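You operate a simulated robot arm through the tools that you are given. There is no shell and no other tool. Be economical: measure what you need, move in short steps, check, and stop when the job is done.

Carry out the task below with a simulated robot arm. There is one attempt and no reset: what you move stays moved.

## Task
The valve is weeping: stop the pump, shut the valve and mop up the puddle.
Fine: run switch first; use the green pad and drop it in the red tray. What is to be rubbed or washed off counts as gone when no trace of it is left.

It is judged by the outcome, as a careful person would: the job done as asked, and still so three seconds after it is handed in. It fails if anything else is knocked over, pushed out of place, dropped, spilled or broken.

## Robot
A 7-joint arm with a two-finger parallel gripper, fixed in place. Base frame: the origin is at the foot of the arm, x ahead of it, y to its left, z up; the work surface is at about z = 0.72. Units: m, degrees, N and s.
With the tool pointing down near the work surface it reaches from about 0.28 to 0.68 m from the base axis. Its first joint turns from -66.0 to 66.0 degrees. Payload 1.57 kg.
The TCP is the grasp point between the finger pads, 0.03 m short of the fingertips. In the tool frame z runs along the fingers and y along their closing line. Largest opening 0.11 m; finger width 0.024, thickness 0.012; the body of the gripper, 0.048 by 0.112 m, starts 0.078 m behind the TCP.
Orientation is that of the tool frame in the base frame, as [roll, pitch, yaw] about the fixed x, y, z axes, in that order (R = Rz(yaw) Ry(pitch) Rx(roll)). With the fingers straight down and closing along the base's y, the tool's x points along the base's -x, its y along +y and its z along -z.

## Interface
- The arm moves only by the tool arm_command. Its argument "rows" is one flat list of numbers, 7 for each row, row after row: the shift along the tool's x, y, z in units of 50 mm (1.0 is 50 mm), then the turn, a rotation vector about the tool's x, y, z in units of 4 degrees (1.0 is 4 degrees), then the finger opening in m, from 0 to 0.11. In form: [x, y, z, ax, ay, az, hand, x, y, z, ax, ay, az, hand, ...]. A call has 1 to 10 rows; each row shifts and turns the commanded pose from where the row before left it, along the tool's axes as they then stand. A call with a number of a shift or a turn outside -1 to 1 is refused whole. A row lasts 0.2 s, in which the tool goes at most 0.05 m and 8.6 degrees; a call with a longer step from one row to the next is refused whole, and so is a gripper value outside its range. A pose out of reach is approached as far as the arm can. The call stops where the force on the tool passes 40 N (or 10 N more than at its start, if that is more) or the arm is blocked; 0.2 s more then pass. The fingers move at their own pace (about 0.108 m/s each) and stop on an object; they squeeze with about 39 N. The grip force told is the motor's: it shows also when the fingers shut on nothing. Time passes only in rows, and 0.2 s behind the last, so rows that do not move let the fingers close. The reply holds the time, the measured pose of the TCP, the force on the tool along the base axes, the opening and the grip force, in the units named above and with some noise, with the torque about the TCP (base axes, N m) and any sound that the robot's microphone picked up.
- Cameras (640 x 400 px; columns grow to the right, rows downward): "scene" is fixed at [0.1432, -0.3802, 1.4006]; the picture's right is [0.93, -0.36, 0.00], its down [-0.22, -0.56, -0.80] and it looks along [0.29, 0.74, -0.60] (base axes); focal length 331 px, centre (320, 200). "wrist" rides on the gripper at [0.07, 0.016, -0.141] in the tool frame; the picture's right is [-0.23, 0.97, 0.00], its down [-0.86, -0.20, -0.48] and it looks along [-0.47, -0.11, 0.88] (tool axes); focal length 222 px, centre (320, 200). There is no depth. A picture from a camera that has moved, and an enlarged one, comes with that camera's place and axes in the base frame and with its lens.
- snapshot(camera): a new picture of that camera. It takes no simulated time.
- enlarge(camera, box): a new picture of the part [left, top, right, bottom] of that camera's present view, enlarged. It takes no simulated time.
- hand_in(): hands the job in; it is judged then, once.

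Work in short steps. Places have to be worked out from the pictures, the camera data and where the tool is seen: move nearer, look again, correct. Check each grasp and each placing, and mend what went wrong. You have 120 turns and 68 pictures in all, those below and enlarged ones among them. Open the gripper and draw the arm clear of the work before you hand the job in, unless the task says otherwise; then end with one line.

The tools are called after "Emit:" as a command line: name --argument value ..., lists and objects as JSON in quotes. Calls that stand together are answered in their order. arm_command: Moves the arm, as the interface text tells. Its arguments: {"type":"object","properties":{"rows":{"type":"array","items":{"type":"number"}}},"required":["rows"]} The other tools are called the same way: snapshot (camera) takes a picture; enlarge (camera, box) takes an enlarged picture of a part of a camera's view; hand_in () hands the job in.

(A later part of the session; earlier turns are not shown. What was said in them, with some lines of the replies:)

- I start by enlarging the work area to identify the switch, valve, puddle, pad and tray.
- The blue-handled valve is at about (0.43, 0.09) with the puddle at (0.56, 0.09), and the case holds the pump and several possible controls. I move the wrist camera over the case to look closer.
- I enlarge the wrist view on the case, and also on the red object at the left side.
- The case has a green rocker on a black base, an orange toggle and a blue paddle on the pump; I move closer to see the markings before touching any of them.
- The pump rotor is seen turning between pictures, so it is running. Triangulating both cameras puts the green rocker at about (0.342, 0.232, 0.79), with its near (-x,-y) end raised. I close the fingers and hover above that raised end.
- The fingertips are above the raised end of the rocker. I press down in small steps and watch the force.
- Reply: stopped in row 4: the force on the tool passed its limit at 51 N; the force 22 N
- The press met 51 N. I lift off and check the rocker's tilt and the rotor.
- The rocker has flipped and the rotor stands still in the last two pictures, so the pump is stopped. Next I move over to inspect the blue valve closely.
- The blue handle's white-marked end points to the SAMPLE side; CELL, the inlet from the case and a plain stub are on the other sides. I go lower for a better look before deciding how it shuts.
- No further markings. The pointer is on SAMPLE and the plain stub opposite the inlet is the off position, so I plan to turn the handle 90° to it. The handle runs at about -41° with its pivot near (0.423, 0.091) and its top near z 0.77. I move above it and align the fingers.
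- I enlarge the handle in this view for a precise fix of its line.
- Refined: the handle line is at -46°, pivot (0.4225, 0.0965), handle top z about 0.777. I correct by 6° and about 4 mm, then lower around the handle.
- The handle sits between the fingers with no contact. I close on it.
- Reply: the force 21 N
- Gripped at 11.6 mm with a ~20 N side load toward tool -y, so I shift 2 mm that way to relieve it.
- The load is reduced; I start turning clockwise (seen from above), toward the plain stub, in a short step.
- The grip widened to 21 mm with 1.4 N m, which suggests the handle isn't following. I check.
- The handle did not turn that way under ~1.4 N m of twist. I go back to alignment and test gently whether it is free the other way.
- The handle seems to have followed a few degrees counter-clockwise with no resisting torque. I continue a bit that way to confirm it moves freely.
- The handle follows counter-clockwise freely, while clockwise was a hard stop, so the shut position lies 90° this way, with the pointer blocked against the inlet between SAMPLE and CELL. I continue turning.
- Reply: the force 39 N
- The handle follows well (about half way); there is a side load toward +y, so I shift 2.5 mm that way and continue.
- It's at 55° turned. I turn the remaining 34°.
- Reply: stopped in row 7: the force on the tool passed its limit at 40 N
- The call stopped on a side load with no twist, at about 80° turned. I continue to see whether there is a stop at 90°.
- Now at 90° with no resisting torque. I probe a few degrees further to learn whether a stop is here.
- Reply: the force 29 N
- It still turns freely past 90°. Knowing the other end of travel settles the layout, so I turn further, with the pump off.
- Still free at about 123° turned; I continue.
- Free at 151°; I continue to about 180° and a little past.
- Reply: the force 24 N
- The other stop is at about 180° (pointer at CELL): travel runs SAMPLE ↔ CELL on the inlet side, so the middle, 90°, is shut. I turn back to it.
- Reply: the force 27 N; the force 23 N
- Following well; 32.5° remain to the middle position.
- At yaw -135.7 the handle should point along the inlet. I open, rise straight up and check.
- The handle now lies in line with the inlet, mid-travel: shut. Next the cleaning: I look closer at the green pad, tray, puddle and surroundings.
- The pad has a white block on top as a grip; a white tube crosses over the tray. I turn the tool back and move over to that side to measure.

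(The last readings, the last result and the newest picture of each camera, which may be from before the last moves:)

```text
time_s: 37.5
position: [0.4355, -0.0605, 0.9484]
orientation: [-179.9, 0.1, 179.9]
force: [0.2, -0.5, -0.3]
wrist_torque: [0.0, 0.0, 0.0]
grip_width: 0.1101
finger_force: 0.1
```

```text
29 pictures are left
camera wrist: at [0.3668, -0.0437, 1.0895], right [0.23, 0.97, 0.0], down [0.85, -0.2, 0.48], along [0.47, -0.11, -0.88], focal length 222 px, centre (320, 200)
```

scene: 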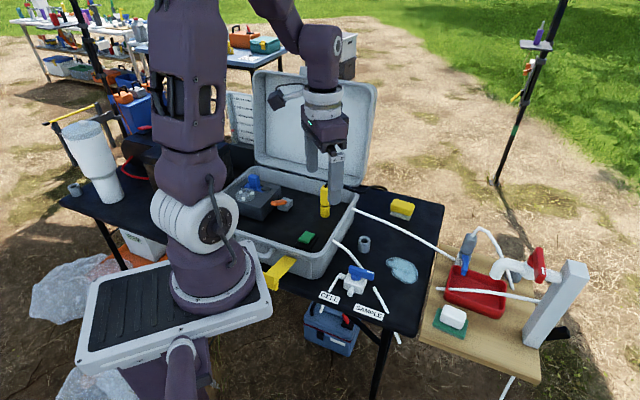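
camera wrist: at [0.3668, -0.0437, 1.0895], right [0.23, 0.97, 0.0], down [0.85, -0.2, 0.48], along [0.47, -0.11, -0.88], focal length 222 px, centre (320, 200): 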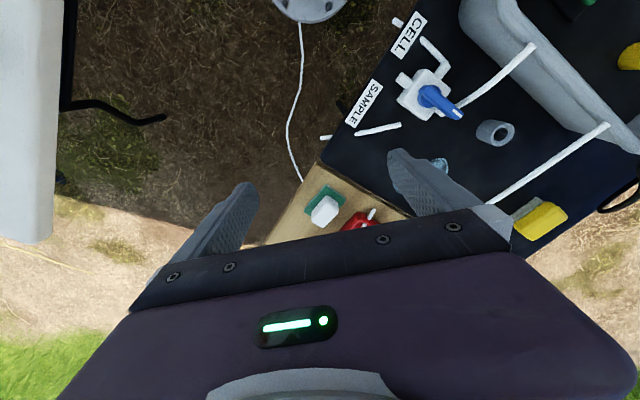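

I move closer above the pad for a precise look.

Emit:
arm_command --rows '[-0.4, -0.2, 0.7, 0, 0, 0, 0.11, -0.4, -0.2, 0.7, 0, 0, 0, 0.11]'

Emit:
enlarge --camera "wrist" --box '[240, 120, 440, 250]'

Emit:
enlarge --camera "scene" --box '[420, 240, 540, 350]'

```text
time_s: 38.1
position: [0.4774, -0.083, 0.8761]
orientation: [-179.9, 0.1, -180.0]
force: [0.3, 0.0, -0.3]
wrist_torque: [-0.02, -0.02, -0.04]
grip_width: 0.1099
finger_force: 0.1
```

```text
3.08 times, centred on (340, 185) of wrist
camera zoom: at [0.4082, -0.0664, 1.0182], right [0.23, 0.97, 0.0], down [0.85, -0.2, 0.48], along [0.47, -0.11, -0.88], focal length 684 px, centre (258, 246)
```

zoom: 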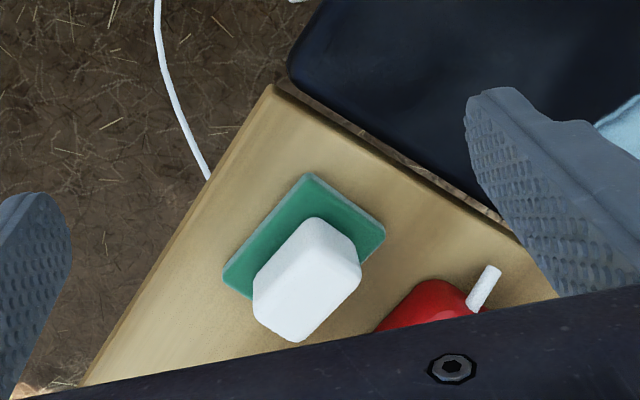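

```text
3.64 times, centred on (480, 295) of scene
camera zoom: at [0.1431, -0.3802, 1.4006], right [0.93, -0.36, 0.0], down [-0.22, -0.56, -0.8], along [0.29, 0.74, -0.6], focal length 1205 px, centre (-262, -146)
```

zoom: 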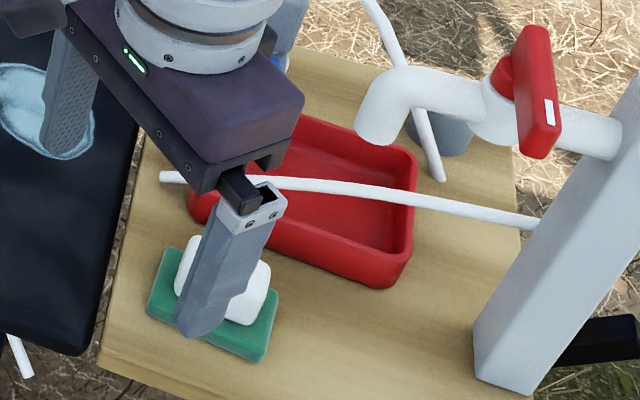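

Measurements: the wooden top is lower (~0.70), pad centre about (0.584, -0.083), long axis ≈ -50°, white grip block about 0.03 × 0.04 and 0.71–0.75 high. I move above it and align the fingers across the block's short side.

Emit:
arm_command --rows '[-0.72, 0, 0, 0, 0, 0, 0.07, -0.71, 0, 0, 0, 0, 0, 0.07, -0.71, 0, 0, 0, 0, 0, 0.07, 0, 0, 0, 0, 0, 1, 0.07, 0, 0, 0, 0, 0, 1, 0.07, 0, 0, 0, 0, 0, 1, 0.07, 0, 0, 0, 0, 0, 1, 0.07, 0, 0, 0, 0, 0, 1, 0.07, 0, 0, 0, 0, 0, 1, 0.07, 0, 0, 0, 0, 0, 1, 0.07]'

Emit:
arm_command --rows '[0, 0, 0, 0, 0, 1, 0.07, 0, 0, 0, 0, 0, 1, 0.07, 0, 0, 0, 0, 0, 1, 0.07, 0, 0, 0, 0, 0, 1, 0.07, 0, 0, 0, 0, 0, 1, 0.07, 0, 0, 0, 0, 0, 0.5, 0.07]'

Emit:
snapshot --camera "wrist"

Emit:
enlarge --camera "scene" --box '[400, 230, 540, 350]'

```text
time_s: 40.3
position: [0.5833, -0.0831, 0.8784]
orientation: [-179.9, 0.1, 151.8]
force: [0.4, -0.2, 0.3]
wrist_torque: [0.01, 0.0, 0.01]
grip_width: 0.07
finger_force: 0.0
```

```text
time_s: 41.7
position: [0.584, -0.0831, 0.8781]
orientation: [-180.0, 0.2, 129.9]
force: [-1.3, 0.0, -0.8]
wrist_torque: [0.0, -0.04, -0.01]
grip_width: 0.0698
finger_force: 0.0
```

```text
26 pictures are left
camera wrist: at [0.5519, -0.0188, 1.0188], right [0.89, 0.45, 0.0], down [0.39, -0.78, 0.48], along [0.22, -0.43, -0.88], focal length 222 px, centre (320, 200)
```

wrist: 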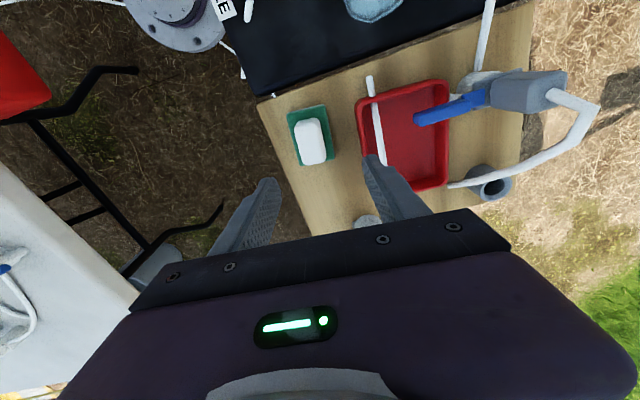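

```text
3.33 times, centred on (470, 290) of scene
camera zoom: at [0.1432, -0.3802, 1.4006], right [0.93, -0.36, 0.0], down [-0.22, -0.56, -0.8], along [0.29, 0.74, -0.6], focal length 1104 px, centre (-180, -100)
```

zoom: 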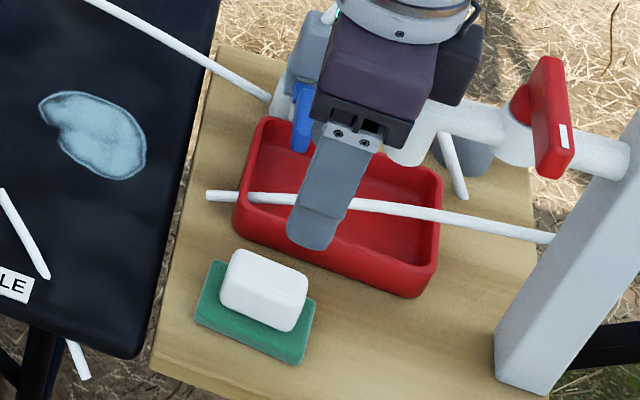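

This view shows pad and tray well; I enlarge it for exact positions.

Emit:
enlarge --camera "wrist" --box '[260, 70, 500, 220]'

```text
2.67 times, centred on (380, 145) of wrist
camera zoom: at [0.5519, -0.0188, 1.0188], right [0.89, 0.45, 0.0], down [0.39, -0.78, 0.48], along [0.22, -0.43, -0.88], focal length 592 px, centre (160, 347)
```

zoom: 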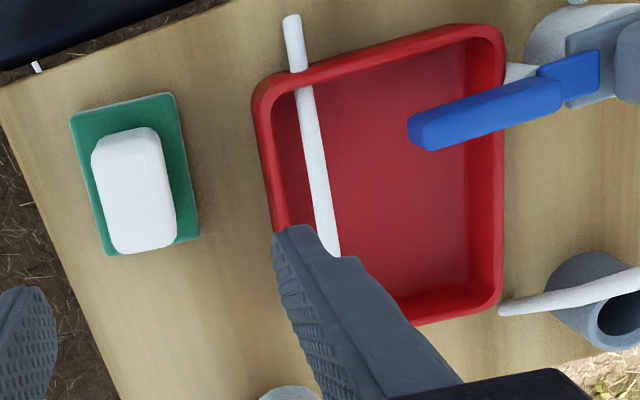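

The pad centre refines to about (0.574, -0.083), its top around 0.725–0.73. I shift 1 cm and lower around the white grip block in steps.

Emit:
arm_command --rows '[0.128, -0.153, 0, 0, 0, 0, 0.055, 0, 0, 0.8, 0, 0, 0, 0.055, 0, 0, 0.8, 0, 0, 0, 0.055, 0, 0, 0.5, 0, 0, 0, 0.055]'

Emit:
snapshot --camera "wrist"

Emit:
enlarge --camera "scene" --box '[400, 230, 540, 350]'

```text
time_s: 42.7
position: [0.5736, -0.0839, 0.7726]
orientation: [180.0, 0.2, 130.0]
force: [-0.2, 0.4, 0.1]
wrist_torque: [0.02, -0.01, -0.02]
grip_width: 0.0551
finger_force: 0.0
```

```text
23 pictures are left
camera wrist: at [0.5419, -0.0196, 0.9133], right [0.89, 0.45, 0.0], down [0.39, -0.78, 0.48], along [0.22, -0.43, -0.88], focal length 222 px, centre (320, 200)
```

wrist: 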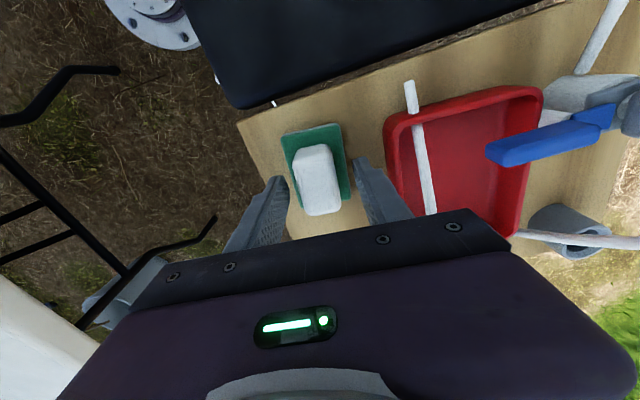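

```text
3.33 times, centred on (470, 290) of scene
camera zoom: at [0.1432, -0.3802, 1.4006], right [0.93, -0.36, 0.0], down [-0.22, -0.56, -0.8], along [0.29, 0.74, -0.6], focal length 1104 px, centre (-180, -100)
```

zoom: 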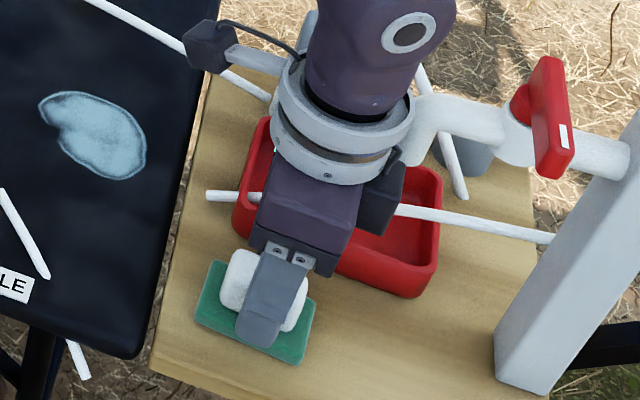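

The block sits centred between the fingers. I lower 8 mm more and close.

Emit:
arm_command --rows '[0, 0, 0.16, 0, 0, 0, 0.055, 0, 0, 0, 0, 0, 0, 0.0, 0, 0, 0, 0, 0, 0, 0.0, 0, 0, 0, 0, 0, 0, 0.0]'

```text
time_s: 43.7
position: [0.5747, -0.0829, 0.7651]
orientation: [179.9, 0.2, 130.0]
force: [0.6, -0.7, 0.6]
wrist_torque: [-0.05, -0.05, 0.03]
grip_width: 0.0292
finger_force: 39.1
```

Firm grip on 29 mm, centred. I lift and check.

Emit:
arm_command --rows '[0, 0, -0.4, 0, 0, 0, 0.0, 0, 0, -0.8, 0, 0, 0, 0.0]'

Emit:
enlarge --camera "scene" --box '[360, 200, 540, 350]'

```text
time_s: 44.3
position: [0.5733, -0.0845, 0.8258]
orientation: [179.9, 0.2, 129.9]
force: [-0.9, -0.4, 0.1]
wrist_torque: [0.01, 0.01, 0.02]
grip_width: 0.029
finger_force: 38.9
```

```text
2.67 times, centred on (450, 275) of scene
camera zoom: at [0.1432, -0.3802, 1.4006], right [0.93, -0.36, 0.0], down [-0.22, -0.56, -0.8], along [0.29, 0.74, -0.6], focal length 884 px, centre (-27, 0)
```

zoom: 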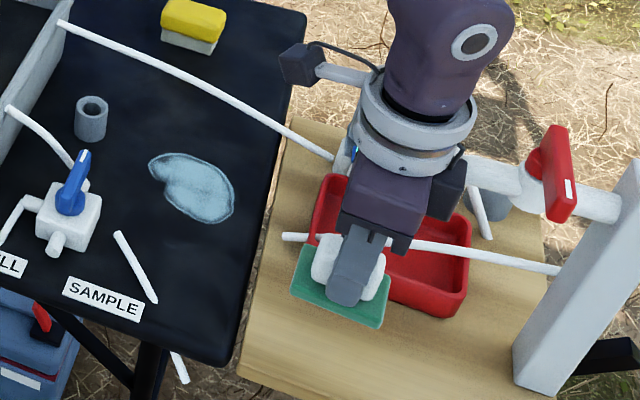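

Pad is held flat. I carry it over the puddle centre, about (0.566, 0.09).

Emit:
arm_command --rows '[0.69, 0.53, 0, 0, 0, 0, 0.0, 0.69, 0.53, 0, 0, 0, 0, 0.0, 0.69, 0.53, 0, 0, 0, 0, 0.0, 0.69, 0.53, 0, 0, 0, 0, 0.0]'

Emit:
arm_command --rows '[0, 0, 0.4, 0, 0, 0, 0.0, 0, 0, 0.4, 0, 0, 0, 0.0, 0, 0, 0.1, 0, 0, 0, 0.0, 0, 0, 0.1, 0, 0, 0, 0.0]'

Emit:
snapshot --camera "scene"

```text
time_s: 45.3
position: [0.5665, 0.0906, 0.8251]
orientation: [-180.0, 0.2, 129.8]
force: [-0.6, 0.9, -0.6]
wrist_torque: [-0.05, -0.01, -0.02]
grip_width: 0.0292
finger_force: 38.4
```

```text
time_s: 46.3
position: [0.5643, 0.0904, 0.7738]
orientation: [-180.0, 0.1, 129.8]
force: [-0.2, 1.2, 0.0]
wrist_torque: [-0.01, -0.02, -0.02]
grip_width: 0.029
finger_force: 38.4
```

```text
20 pictures are left
```

scene: 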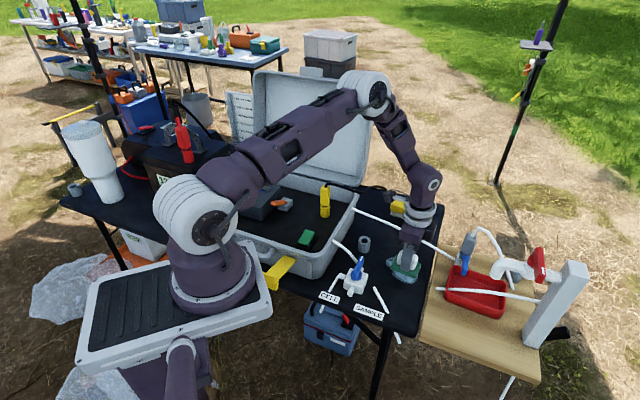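

No contact yet at TCP 0.774. I lower in 2.5 mm steps until the pad touches.

Emit:
arm_command --rows '[0, 0, 0.05, 0, 0, 0, 0.0, 0, 0, 0.05, 0, 0, 0, 0.0, 0, 0, 0.05, 0, 0, 0, 0.0]'

```text
time_s: 47.1
position: [0.5661, 0.0909, 0.7666]
orientation: [179.9, 0.2, 130.1]
force: [0.7, 0.6, -0.4]
wrist_torque: [-0.01, 0.01, 0.01]
grip_width: 0.0291
finger_force: 38.7
```

Emit:
arm_command --rows '[0, 0, 0.04, 0, 0, 0, 0.0, 0, 0, 0.04, 0, 0, 0, 0.0, 0, 0, 0, 0, 0, 0, 0.0]'

```text
time_s: 47.9
position: [0.5667, 0.0906, 0.7627]
orientation: [179.9, 0.3, 129.9]
force: [-9.5, -3.4, 36.0]
wrist_torque: [-0.18, 0.31, -0.01]
grip_width: 0.0288
finger_force: 38.5
```

Contact: 36 N at 0.7627. I ease off 1.5 mm and wipe along the pad's long axis, checking force.

Emit:
arm_command --rows '[0, 0, -0.03, 0, 0, 0, 0.0, 0.35, 0, 0, 0, 0, 0, 0.0, 0.35, 0, 0, 0, 0, 0, 0.0]'

```text
time_s: 48.7
position: [0.5438, 0.1162, 0.7635]
orientation: [179.8, 0.2, 129.9]
force: [2.6, -1.7, 9.3]
wrist_torque: [-0.23, -0.26, 0.04]
grip_width: 0.0289
finger_force: 38.8
```

Light contact (9 N) is good. I wipe the centre lane, then the far lane back.

Emit:
arm_command --rows '[-0.325, 0, 0, 0, 0, 0, 0.0, -0.325, 0, 0, 0, 0, 0, 0.0, -0.325, 0, 0, 0, 0, 0, 0.0, -0.325, 0, 0, 0, 0, 0, 0.0, 0, 0.25, 0, 0, 0, 0, 0.0, 0, 0.25, 0, 0, 0, 0, 0.0, 0.325, 0, 0, 0, 0, 0, 0.0, 0.325, 0, 0, 0, 0, 0, 0.0, 0.325, 0, 0, 0, 0, 0, 0.0, 0.325, 0, 0, 0, 0, 0, 0.0]'

Emit:
arm_command --rows '[-0.325, -0.12, 0, 0, 0, 0, 0.0, -0.325, -0.12, 0, 0, 0, 0, 0.0, -0.325, -0.13, 0, 0, 0, 0, 0.0, -0.325, -0.13, 0, 0, 0, 0, 0.0, 0, -0.25, 0, 0, 0, 0, 0.0, 0, -0.25, 0, 0, 0, 0, 0.0, 0.3, 0, 0, 0, 0, 0, 0.0, 0.3, 0, 0, 0, 0, 0, 0.0, 0.3, 0, 0, 0, 0, 0, 0.0]'

```text
time_s: 50.9
position: [0.5639, 0.1331, 0.7653]
orientation: [-180.0, 0.2, 130.0]
force: [0.8, -0.3, 0.1]
wrist_torque: [-0.04, -0.03, 0.01]
grip_width: 0.029
finger_force: 37.9
```

```text
time_s: 52.9
position: [0.5375, 0.0847, 0.7638]
orientation: [180.0, 0.2, 129.9]
force: [0.0, -0.5, -0.5]
wrist_torque: [-0.04, 0.01, 0.0]
grip_width: 0.029
finger_force: 38.5
```

The force faded to zero in places, so contact may be partial. I lift and move aside to see what's left.

Emit:
arm_command --rows '[0, 0, -0.8, 0, 0, 0, 0.0, 0.0, -0.8, -0.7, 0, 0, 0, 0.0, 0.0, -0.9, -0.3, 0, 0, 0, 0.0]'

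Emit:
enlarge --camera "scene" --box '[310, 200, 470, 320]'

```text
refused: row 2 steps farther than a row can; nothing moved
```

```text
3.33 times, centred on (390, 260) of scene
camera zoom: at [0.1432, -0.3802, 1.4006], right [0.93, -0.36, 0.0], down [-0.22, -0.56, -0.8], along [0.29, 0.74, -0.6], focal length 1104 px, centre (87, 0)
```

zoom: 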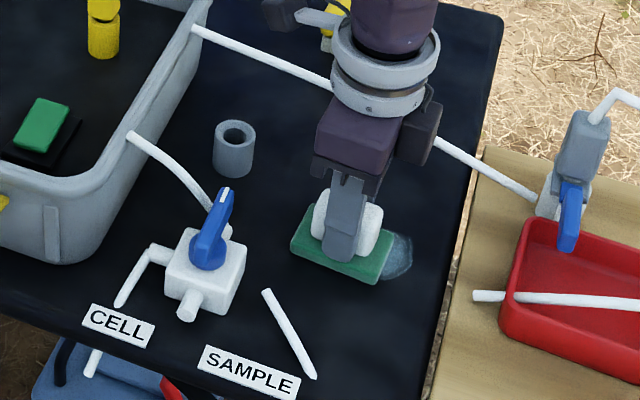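

A faint remainder lies right of the pad, around (0.58, 0.057). I press 1.5 mm deeper and wipe over it with overlapping strokes.

Emit:
arm_command --rows '[0, 0, 0.03, 0, 0, 0, 0.0, -0.33, 0, 0, 0, 0, 0, 0.0, -0.33, 0, 0, 0, 0, 0, 0.0, -0.33, 0, 0, 0, 0, 0, 0.0, 0, 0.25, 0, 0, 0, 0, 0.0, 0.33, 0, 0, 0, 0, 0, 0.0, 0.33, 0, 0, 0, 0, 0, 0.0]'

```text
time_s: 53.9
position: [0.5664, 0.0532, 0.7633]
orientation: [179.8, 0.2, 130.0]
force: [0.2, -2.1, 10.2]
wrist_torque: [-0.23, 0.06, -0.01]
grip_width: 0.029
finger_force: 38.7
stopped in row 4: the force on the tool passed its limit at 42 N (the readings are from after the stop); the commanded pose is now the measured one
```

Stopped at 42 N, now 10 N. I continue from here with overlapping strokes.

Emit:
arm_command --rows '[0, 0.25, 0, 0, 0, 0, 0.0, -0.15, 0, 0, 0, 0, 0, 0.0, 0, 0.25, 0, 0, 0, 0, 0.0, 0.3, 0, 0, 0, 0, 0, 0.0, 0.3, 0, 0, 0, 0, 0, 0.0, 0.3, 0, 0, 0, 0, 0, 0.0]'

Emit:
arm_command --rows '[0.2, 0, 0, 0, 0, 0, 0.0, 0, -0.3, 0, 0, 0, 0, 0.0, -0.3, 0, 0, 0, 0, 0, 0.0, -0.3, 0, 0, 0, 0, 0, 0.0, -0.3, 0, 0, 0, 0, 0, 0.0, -0.3, 0, 0, 0, 0, 0, 0.0]'

Emit:
arm_command --rows '[0, 0, -0.8, 0, 0, 0, 0.0, 0, 0.7, -0.6, 0, 0, 0, 0.0, 0, 0.7, -0.3, 0, 0, 0, 0.0]'

Emit:
enlarge --camera "scene" --box '[310, 200, 470, 320]'

```text
time_s: 54.7
position: [0.5879, 0.063, 0.7636]
orientation: [-179.8, -0.3, 129.9]
force: [-8.4, 3.0, 14.4]
wrist_torque: [-0.1, -0.08, 0.04]
grip_width: 0.029
finger_force: 38.7
stopped in row 4: the force on the tool passed its limit at 40 N (the readings are from after the stop); the commanded pose is now the measured one
```

```text
time_s: 55.6
position: [0.5768, 0.0511, 0.764]
orientation: [-179.6, -1.1, 130.1]
force: [-9.5, 2.7, 16.3]
wrist_torque: [-0.1, -0.05, 0.02]
grip_width: 0.0291
finger_force: 38.5
stopped in row 4: the force on the tool passed its limit at 54 N (the readings are from after the stop); the commanded pose is now the measured one
```

```text
time_s: 56.4
position: [0.6336, 0.0965, 0.8472]
orientation: [-179.6, -1.0, 130.1]
force: [0.4, 0.3, -0.3]
wrist_torque: [0.0, -0.03, 0.0]
grip_width: 0.029
finger_force: 39.6
```

```text
3.33 times, centred on (390, 260) of scene
camera zoom: at [0.1431, -0.3802, 1.4006], right [0.93, -0.36, 0.0], down [-0.22, -0.56, -0.8], along [0.29, 0.74, -0.6], focal length 1104 px, centre (87, 0)
```

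zoom: 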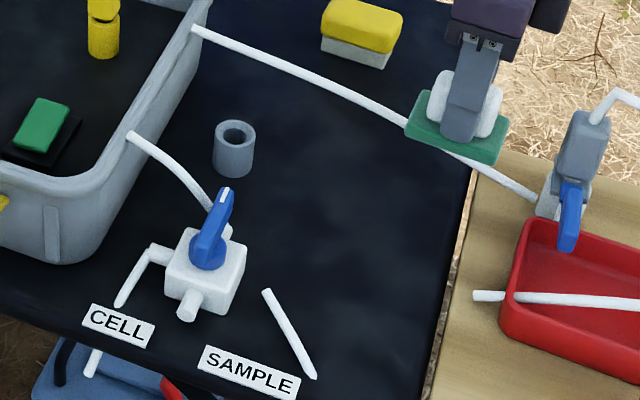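

The puddle looks gone; I zoom in to look for any trace.

Emit:
enlarge --camera "scene" --box '[375, 230, 435, 300]'

Emit:
snapshot --camera "wrist"

```text
5.71 times, centred on (405, 265) of scene
camera zoom: at [0.1431, -0.3802, 1.4006], right [0.93, -0.36, 0.0], down [-0.22, -0.56, -0.8], along [0.29, 0.74, -0.6], focal length 1893 px, centre (-166, -171)
```

zoom: 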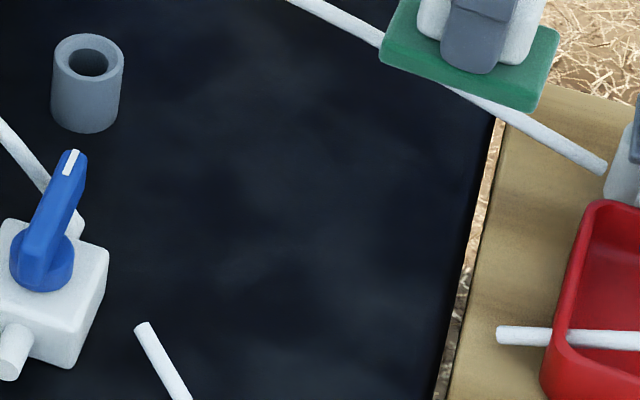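

```text
16 pictures are left
camera wrist: at [0.6038, 0.1583, 0.9895], right [0.89, 0.45, -0.01], down [0.41, -0.79, 0.47], along [0.2, -0.42, -0.89], focal length 222 px, centre (320, 200)
```

wrist: 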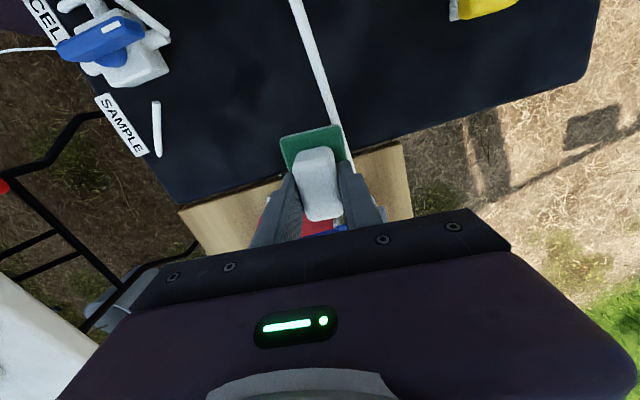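

No trace of the puddle remains. Now the tray: a tube crosses it on the near side (~3 cm off centre), a blue lever tip hangs in at about (0.657, -0.011, 0.78), and the tap spout is near (0.64, -0.09, 0.86–0.92). The free area is around (0.69, -0.043). I go there high up and look.

Emit:
arm_command --rows '[0, 0, -0.8, 0, 0, 0, 0.0, 0, 0, -0.85, 0, 0, 0, 0.0, -0.715, -0.235, 0, 0, 0, 0, 0.0, -0.715, -0.235, 0, 0, 0, 0, 0.0, -0.715, -0.235, 0, 0, 0, 0, 0.0, -0.715, -0.235, 0, 0, 0, 0, 0.0]'

Emit:
snapshot --camera "wrist"

Emit:
enlarge --camera "scene" --box '[400, 190, 600, 330]'

```text
time_s: 57.8
position: [0.6886, -0.0448, 0.927]
orientation: [-179.6, -1.1, 129.9]
force: [0.3, -1.7, -0.5]
wrist_torque: [0.09, -0.03, 0.02]
grip_width: 0.0288
finger_force: 38.9
```

```text
15 pictures are left
camera wrist: at [0.6602, 0.0179, 1.0698], right [0.89, 0.45, -0.01], down [0.41, -0.79, 0.47], along [0.2, -0.42, -0.89], focal length 222 px, centre (320, 200)
```

wrist: 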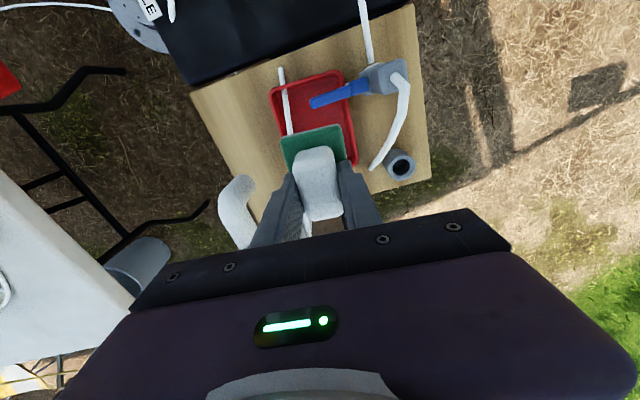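

```text
2.86 times, centred on (500, 260) of scene
camera zoom: at [0.1432, -0.3803, 1.4005], right [0.93, -0.36, 0.0], down [-0.22, -0.56, -0.8], along [0.29, 0.74, -0.6], focal length 947 px, centre (-194, 29)
```

zoom: 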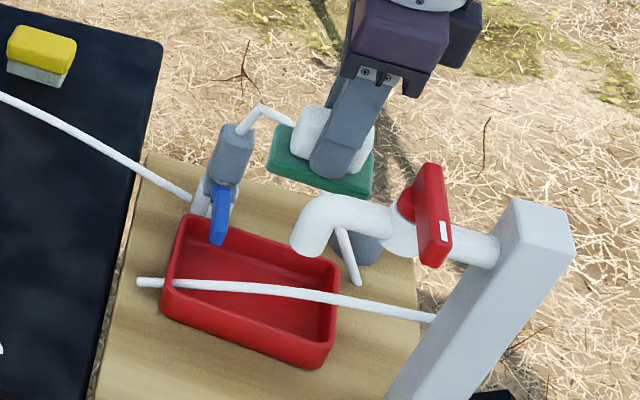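

Reach is fine here. I enlarge the wrist view to judge spout, lever and tube against the pad.

Emit:
enlarge --camera "wrist" --box '[200, 50, 420, 250]'

```text
2.00 times, centred on (310, 150) of wrist
camera zoom: at [0.6602, 0.0179, 1.0698], right [0.89, 0.45, -0.01], down [0.41, -0.79, 0.47], along [0.2, -0.42, -0.89], focal length 444 px, centre (340, 300)
```

zoom: 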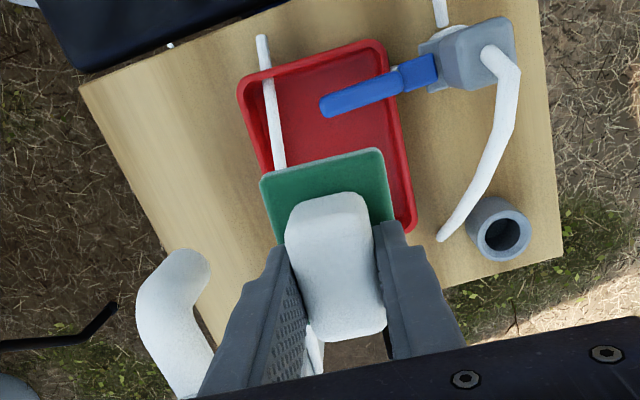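

Clearances check out: the spout is ~8 mm off the gripper, lever and tube just outside the pad's outline at (0.691, -0.042). I make a small correction and lower to 0.85, watching force.

Emit:
arm_command --rows '[-0.048, 0.087, 0, 0, 0, 0, 0.0, 0, 0, 0.6, 0, 0, 0, 0.0, 0, 0, 0.6, 0, 0, 0, 0.0, 0, 0, 0.34, 0, 0, 0, 0.0]'

Emit:
enlarge --camera "wrist" --box '[200, 50, 420, 250]'

Emit:
enlarge --camera "scene" --box '[430, 210, 570, 320]'

```text
time_s: 58.8
position: [0.6932, -0.044, 0.8512]
orientation: [-179.7, -0.8, 130.1]
force: [0.3, 0.0, 0.0]
wrist_torque: [0.03, 0.0, 0.04]
grip_width: 0.0288
finger_force: 39.0
out of reach, approached as far as the arm can: row 1
```

```text
2.00 times, centred on (310, 150) of wrist
camera zoom: at [0.6646, 0.0194, 0.9926], right [0.89, 0.45, -0.01], down [0.4, -0.79, 0.47], along [0.2, -0.42, -0.89], focal length 444 px, centre (340, 300)
```

zoom: 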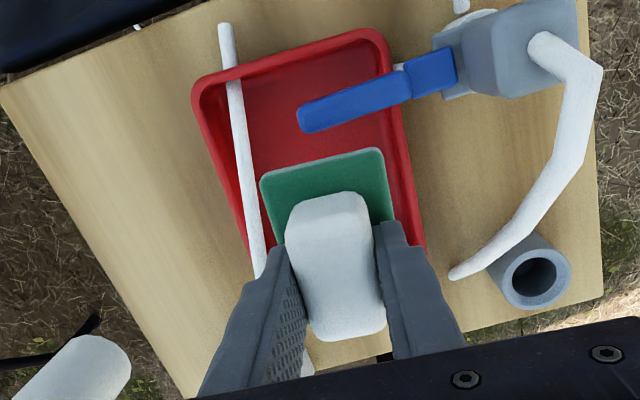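

```text
3.64 times, centred on (500, 265) of scene
camera zoom: at [0.1432, -0.3802, 1.4006], right [0.93, -0.36, 0.0], down [-0.22, -0.56, -0.8], along [0.29, 0.74, -0.6], focal length 1205 px, centre (-334, -36)
```

zoom: 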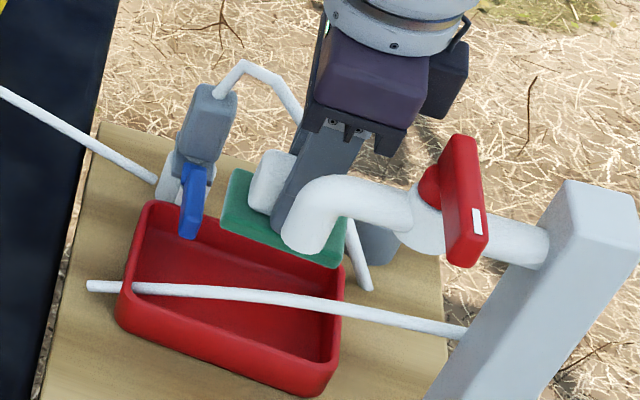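

Pad is well placed over the tray: about 6–10 mm clear of tube, lever and far wall. I lower further to about 0.80.

Emit:
arm_command --rows '[0.05, 0, 0.3, 0, 0, 0, 0.0, 0, 0, 0.3, 0, 0, 0, 0.0, 0, 0, 0.3, 0, 0, 0, 0.0, 0, 0, 0.15, 0, 0, 0, 0.0]'

Emit:
enlarge --camera "wrist" --box '[200, 50, 420, 250]'

Emit:
enlarge --camera "scene" --box '[430, 210, 570, 320]'

```text
time_s: 59.8
position: [0.6899, -0.0407, 0.7985]
orientation: [-179.7, -0.9, 130.1]
force: [0.1, -0.5, 0.7]
wrist_torque: [0.0, 0.01, 0.0]
grip_width: 0.0293
finger_force: 39.3
```

```text
2.00 times, centred on (310, 150) of wrist
camera zoom: at [0.6606, 0.022, 0.9411], right [0.89, 0.45, -0.01], down [0.4, -0.79, 0.47], along [0.2, -0.42, -0.88], focal length 444 px, centre (340, 300)
```

zoom: 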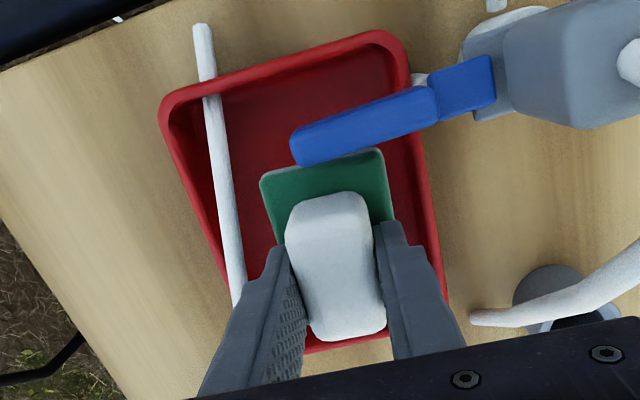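

```text
3.64 times, centred on (500, 265) of scene
camera zoom: at [0.1432, -0.3802, 1.4006], right [0.93, -0.36, 0.0], down [-0.22, -0.56, -0.8], along [0.29, 0.74, -0.6], focal length 1205 px, centre (-334, -36)
```

zoom: 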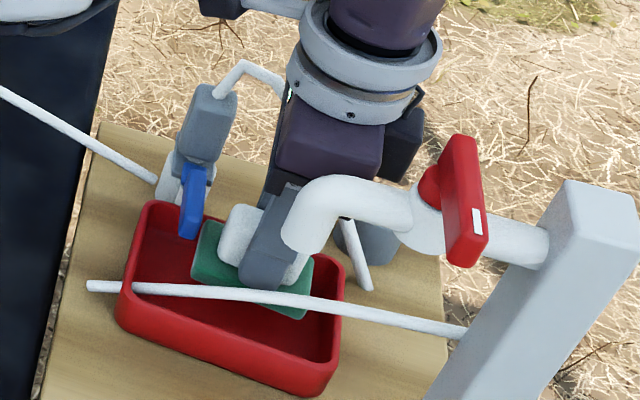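

No contact and everything clears. I lower 13 mm more, then release by opening just to 38 mm so the fingers don't touch the tube, and rise straight up.

Emit:
arm_command --rows '[0, 0, 0.26, 0, 0, 0, 0.0, 0, 0, 0, 0, 0, 0, 0.038, 0, 0, 0, 0, 0, 0, 0.038, 0, 0, 0, 0, 0, 0, 0.038]'

Emit:
enlarge --camera "wrist" --box '[200, 50, 420, 250]'

```text
time_s: 60.8
position: [0.6886, -0.0402, 0.7866]
orientation: [-179.7, -1.0, 130.0]
force: [0.6, 0.1, 0.1]
wrist_torque: [-0.02, -0.01, 0.01]
grip_width: 0.0379
finger_force: 0.1
```

```text
2.00 times, centred on (310, 150) of wrist
camera zoom: at [0.6595, 0.0223, 0.9281], right [0.89, 0.45, -0.01], down [0.4, -0.79, 0.47], along [0.2, -0.42, -0.89], focal length 444 px, centre (340, 300)
```

zoom: 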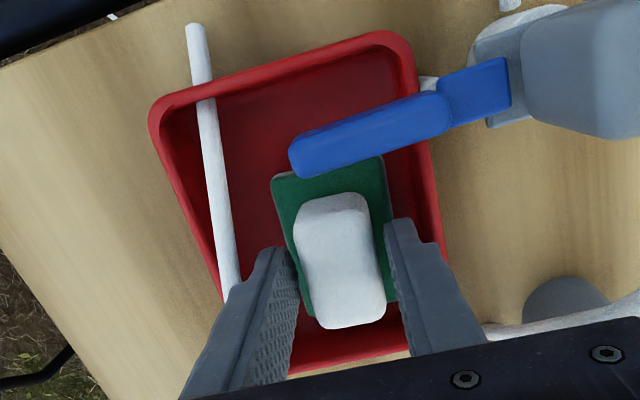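

The pad has dropped flat into the tray. I rise straight up, then draw back toward +y away from the tap.

Emit:
arm_command --rows '[0, 0, -0.6, 0, 0, 0, 0.038, 0, 0, -0.8, 0, 0, 0, 0.038, 0, 0, -0.8, 0, 0, 0, 0.038, 0, 0, -0.9, 0, 0, 0, 0.05, 0.7, 0, -0.2, 0, 0, 0, 0.06, 0.8, -0.2, 0, 0, 0, 0, 0.06, 0.8, -0.3, 0, 0, 0, 0, 0.06, 0.8, -0.3, 0, 0, 0, 0, 0.06]'

Emit:
snapshot --camera "scene"

Emit:
enlarge --camera "scene" --box '[430, 210, 570, 320]'

Emit:
enlarge --camera "scene" --box '[220, 160, 430, 310]'

```text
time_s: 62.6
position: [0.5612, 0.0511, 0.9554]
orientation: [-179.7, -1.0, 130.0]
force: [0.3, 0.5, -0.2]
wrist_torque: [-0.03, 0.0, -0.03]
grip_width: 0.06
finger_force: 0.1
```

```text
7 pictures are left
```

scene: 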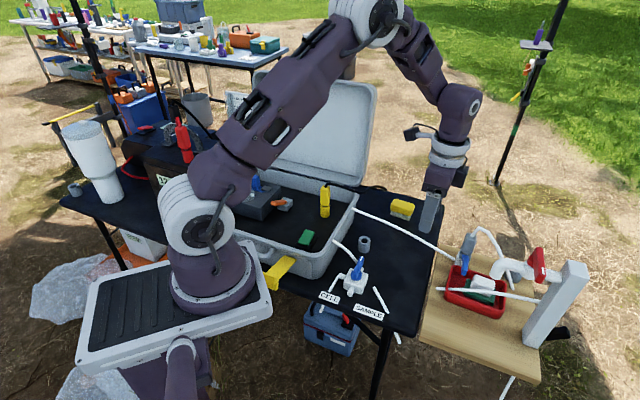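

```text
3.64 times, centred on (500, 265) of scene
camera zoom: at [0.1431, -0.3802, 1.4006], right [0.93, -0.36, 0.0], down [-0.22, -0.56, -0.8], along [0.29, 0.74, -0.6], focal length 1205 px, centre (-334, -36)
```

zoom: 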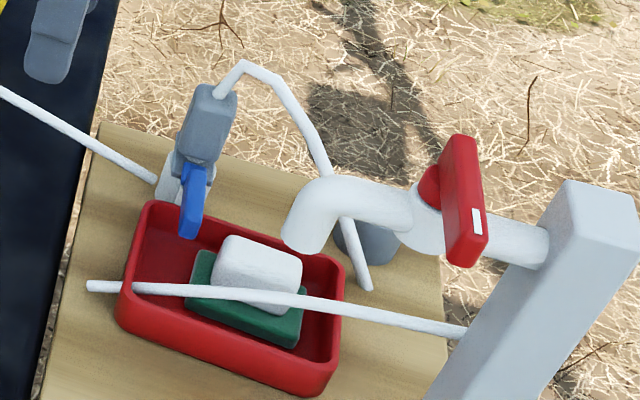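

```text
2.67 times, centred on (325, 235) of scene
camera zoom: at [0.1431, -0.3802, 1.4006], right [0.93, -0.36, 0.0], down [-0.22, -0.56, -0.8], along [0.29, 0.74, -0.6], focal length 884 px, centre (307, 107)
```

zoom: 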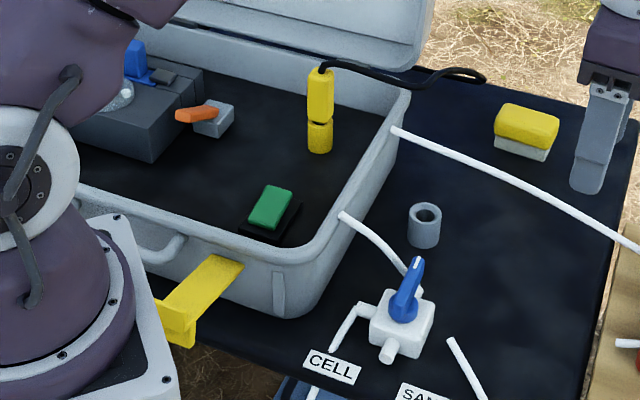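

Pad is in the tray and nothing else was disturbed. I draw the arm back high and take a last close look at the mopped area.

Emit:
arm_command --rows '[0, 0, -0.8, 0, 0, 0, 0.06, 0, -0.3, -0.8, 0, 0, 0, 0.06, 0.6, -0.7, 0, 0, 0, 0, 0.08, 0.6, -0.7, 0, 0, 0, 0, 0.11, 0.3, -0.7, 0, 0, 0, 0, 0.11]'

Emit:
enlarge --camera "scene" --box '[365, 225, 440, 305]'

Emit:
snapshot --camera "wrist"

```text
time_s: 63.8
position: [0.4236, 0.0294, 1.0364]
orientation: [-179.6, -1.0, 130.0]
force: [-0.1, -0.5, -0.2]
wrist_torque: [-0.01, -0.01, 0.01]
grip_width: 0.1102
finger_force: 0.0
```

```text
5.00 times, centred on (402, 265) of scene
camera zoom: at [0.1432, -0.3802, 1.4006], right [0.93, -0.36, 0.0], down [-0.22, -0.56, -0.8], along [0.29, 0.74, -0.6], focal length 1657 px, centre (-92, -125)
```

zoom: 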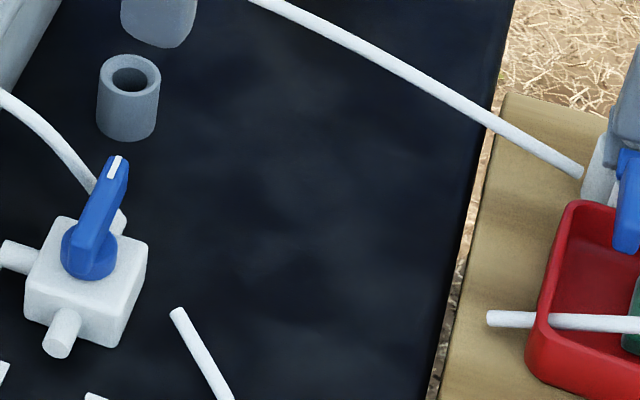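

```text
3 pictures are left
camera wrist: at [0.3943, 0.0917, 1.1787], right [0.89, 0.45, -0.01], down [0.41, -0.79, 0.47], along [0.2, -0.42, -0.89], focal length 222 px, centre (320, 200)
```

wrist: 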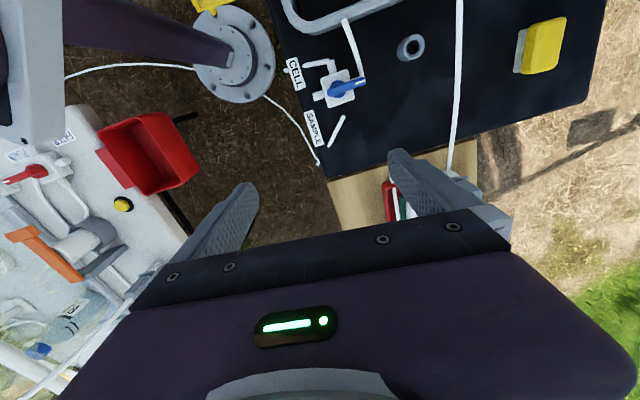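

The puddle area is clean. I check the neighbouring bench on the left once, to be sure it has nothing to do with this job.

Emit:
enlarge --camera "wrist" --box '[0, 90, 220, 370]'

```text
1.43 times, centred on (110, 230) of wrist
camera zoom: at [0.3943, 0.0917, 1.1787], right [0.89, 0.45, -0.01], down [0.41, -0.79, 0.47], along [0.2, -0.42, -0.89], focal length 317 px, centre (620, 157)
```

zoom: 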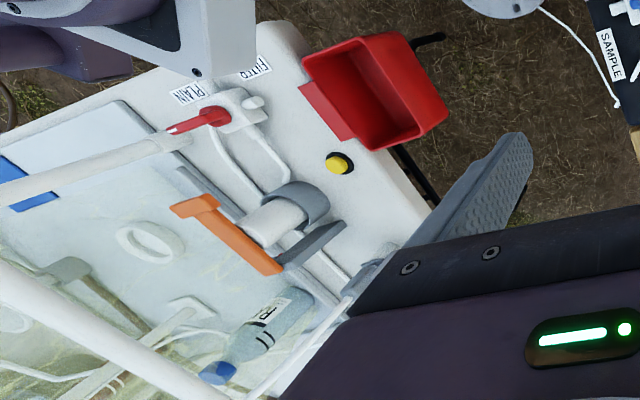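

That bench is a separate station (PLAIN/FILTER valve), has no puddle that I can see, and is out of reach, so it isn't part of this job. The pump is off, the valve is shut, the puddle is gone, the pad is in the red tray, and the gripper is open and clear. I hand in.

Emit:
hand_in

```text
The job is handed in.
```

I stopped the pump at the green run switch first, set the valve to its mid-travel position, mopped the puddle away with the green pad, and dropped the pad in the red tray; the valve has no "off" marking, so taking mid-travel (between SAMPLE and CELL) as shut is my reading of its stops.
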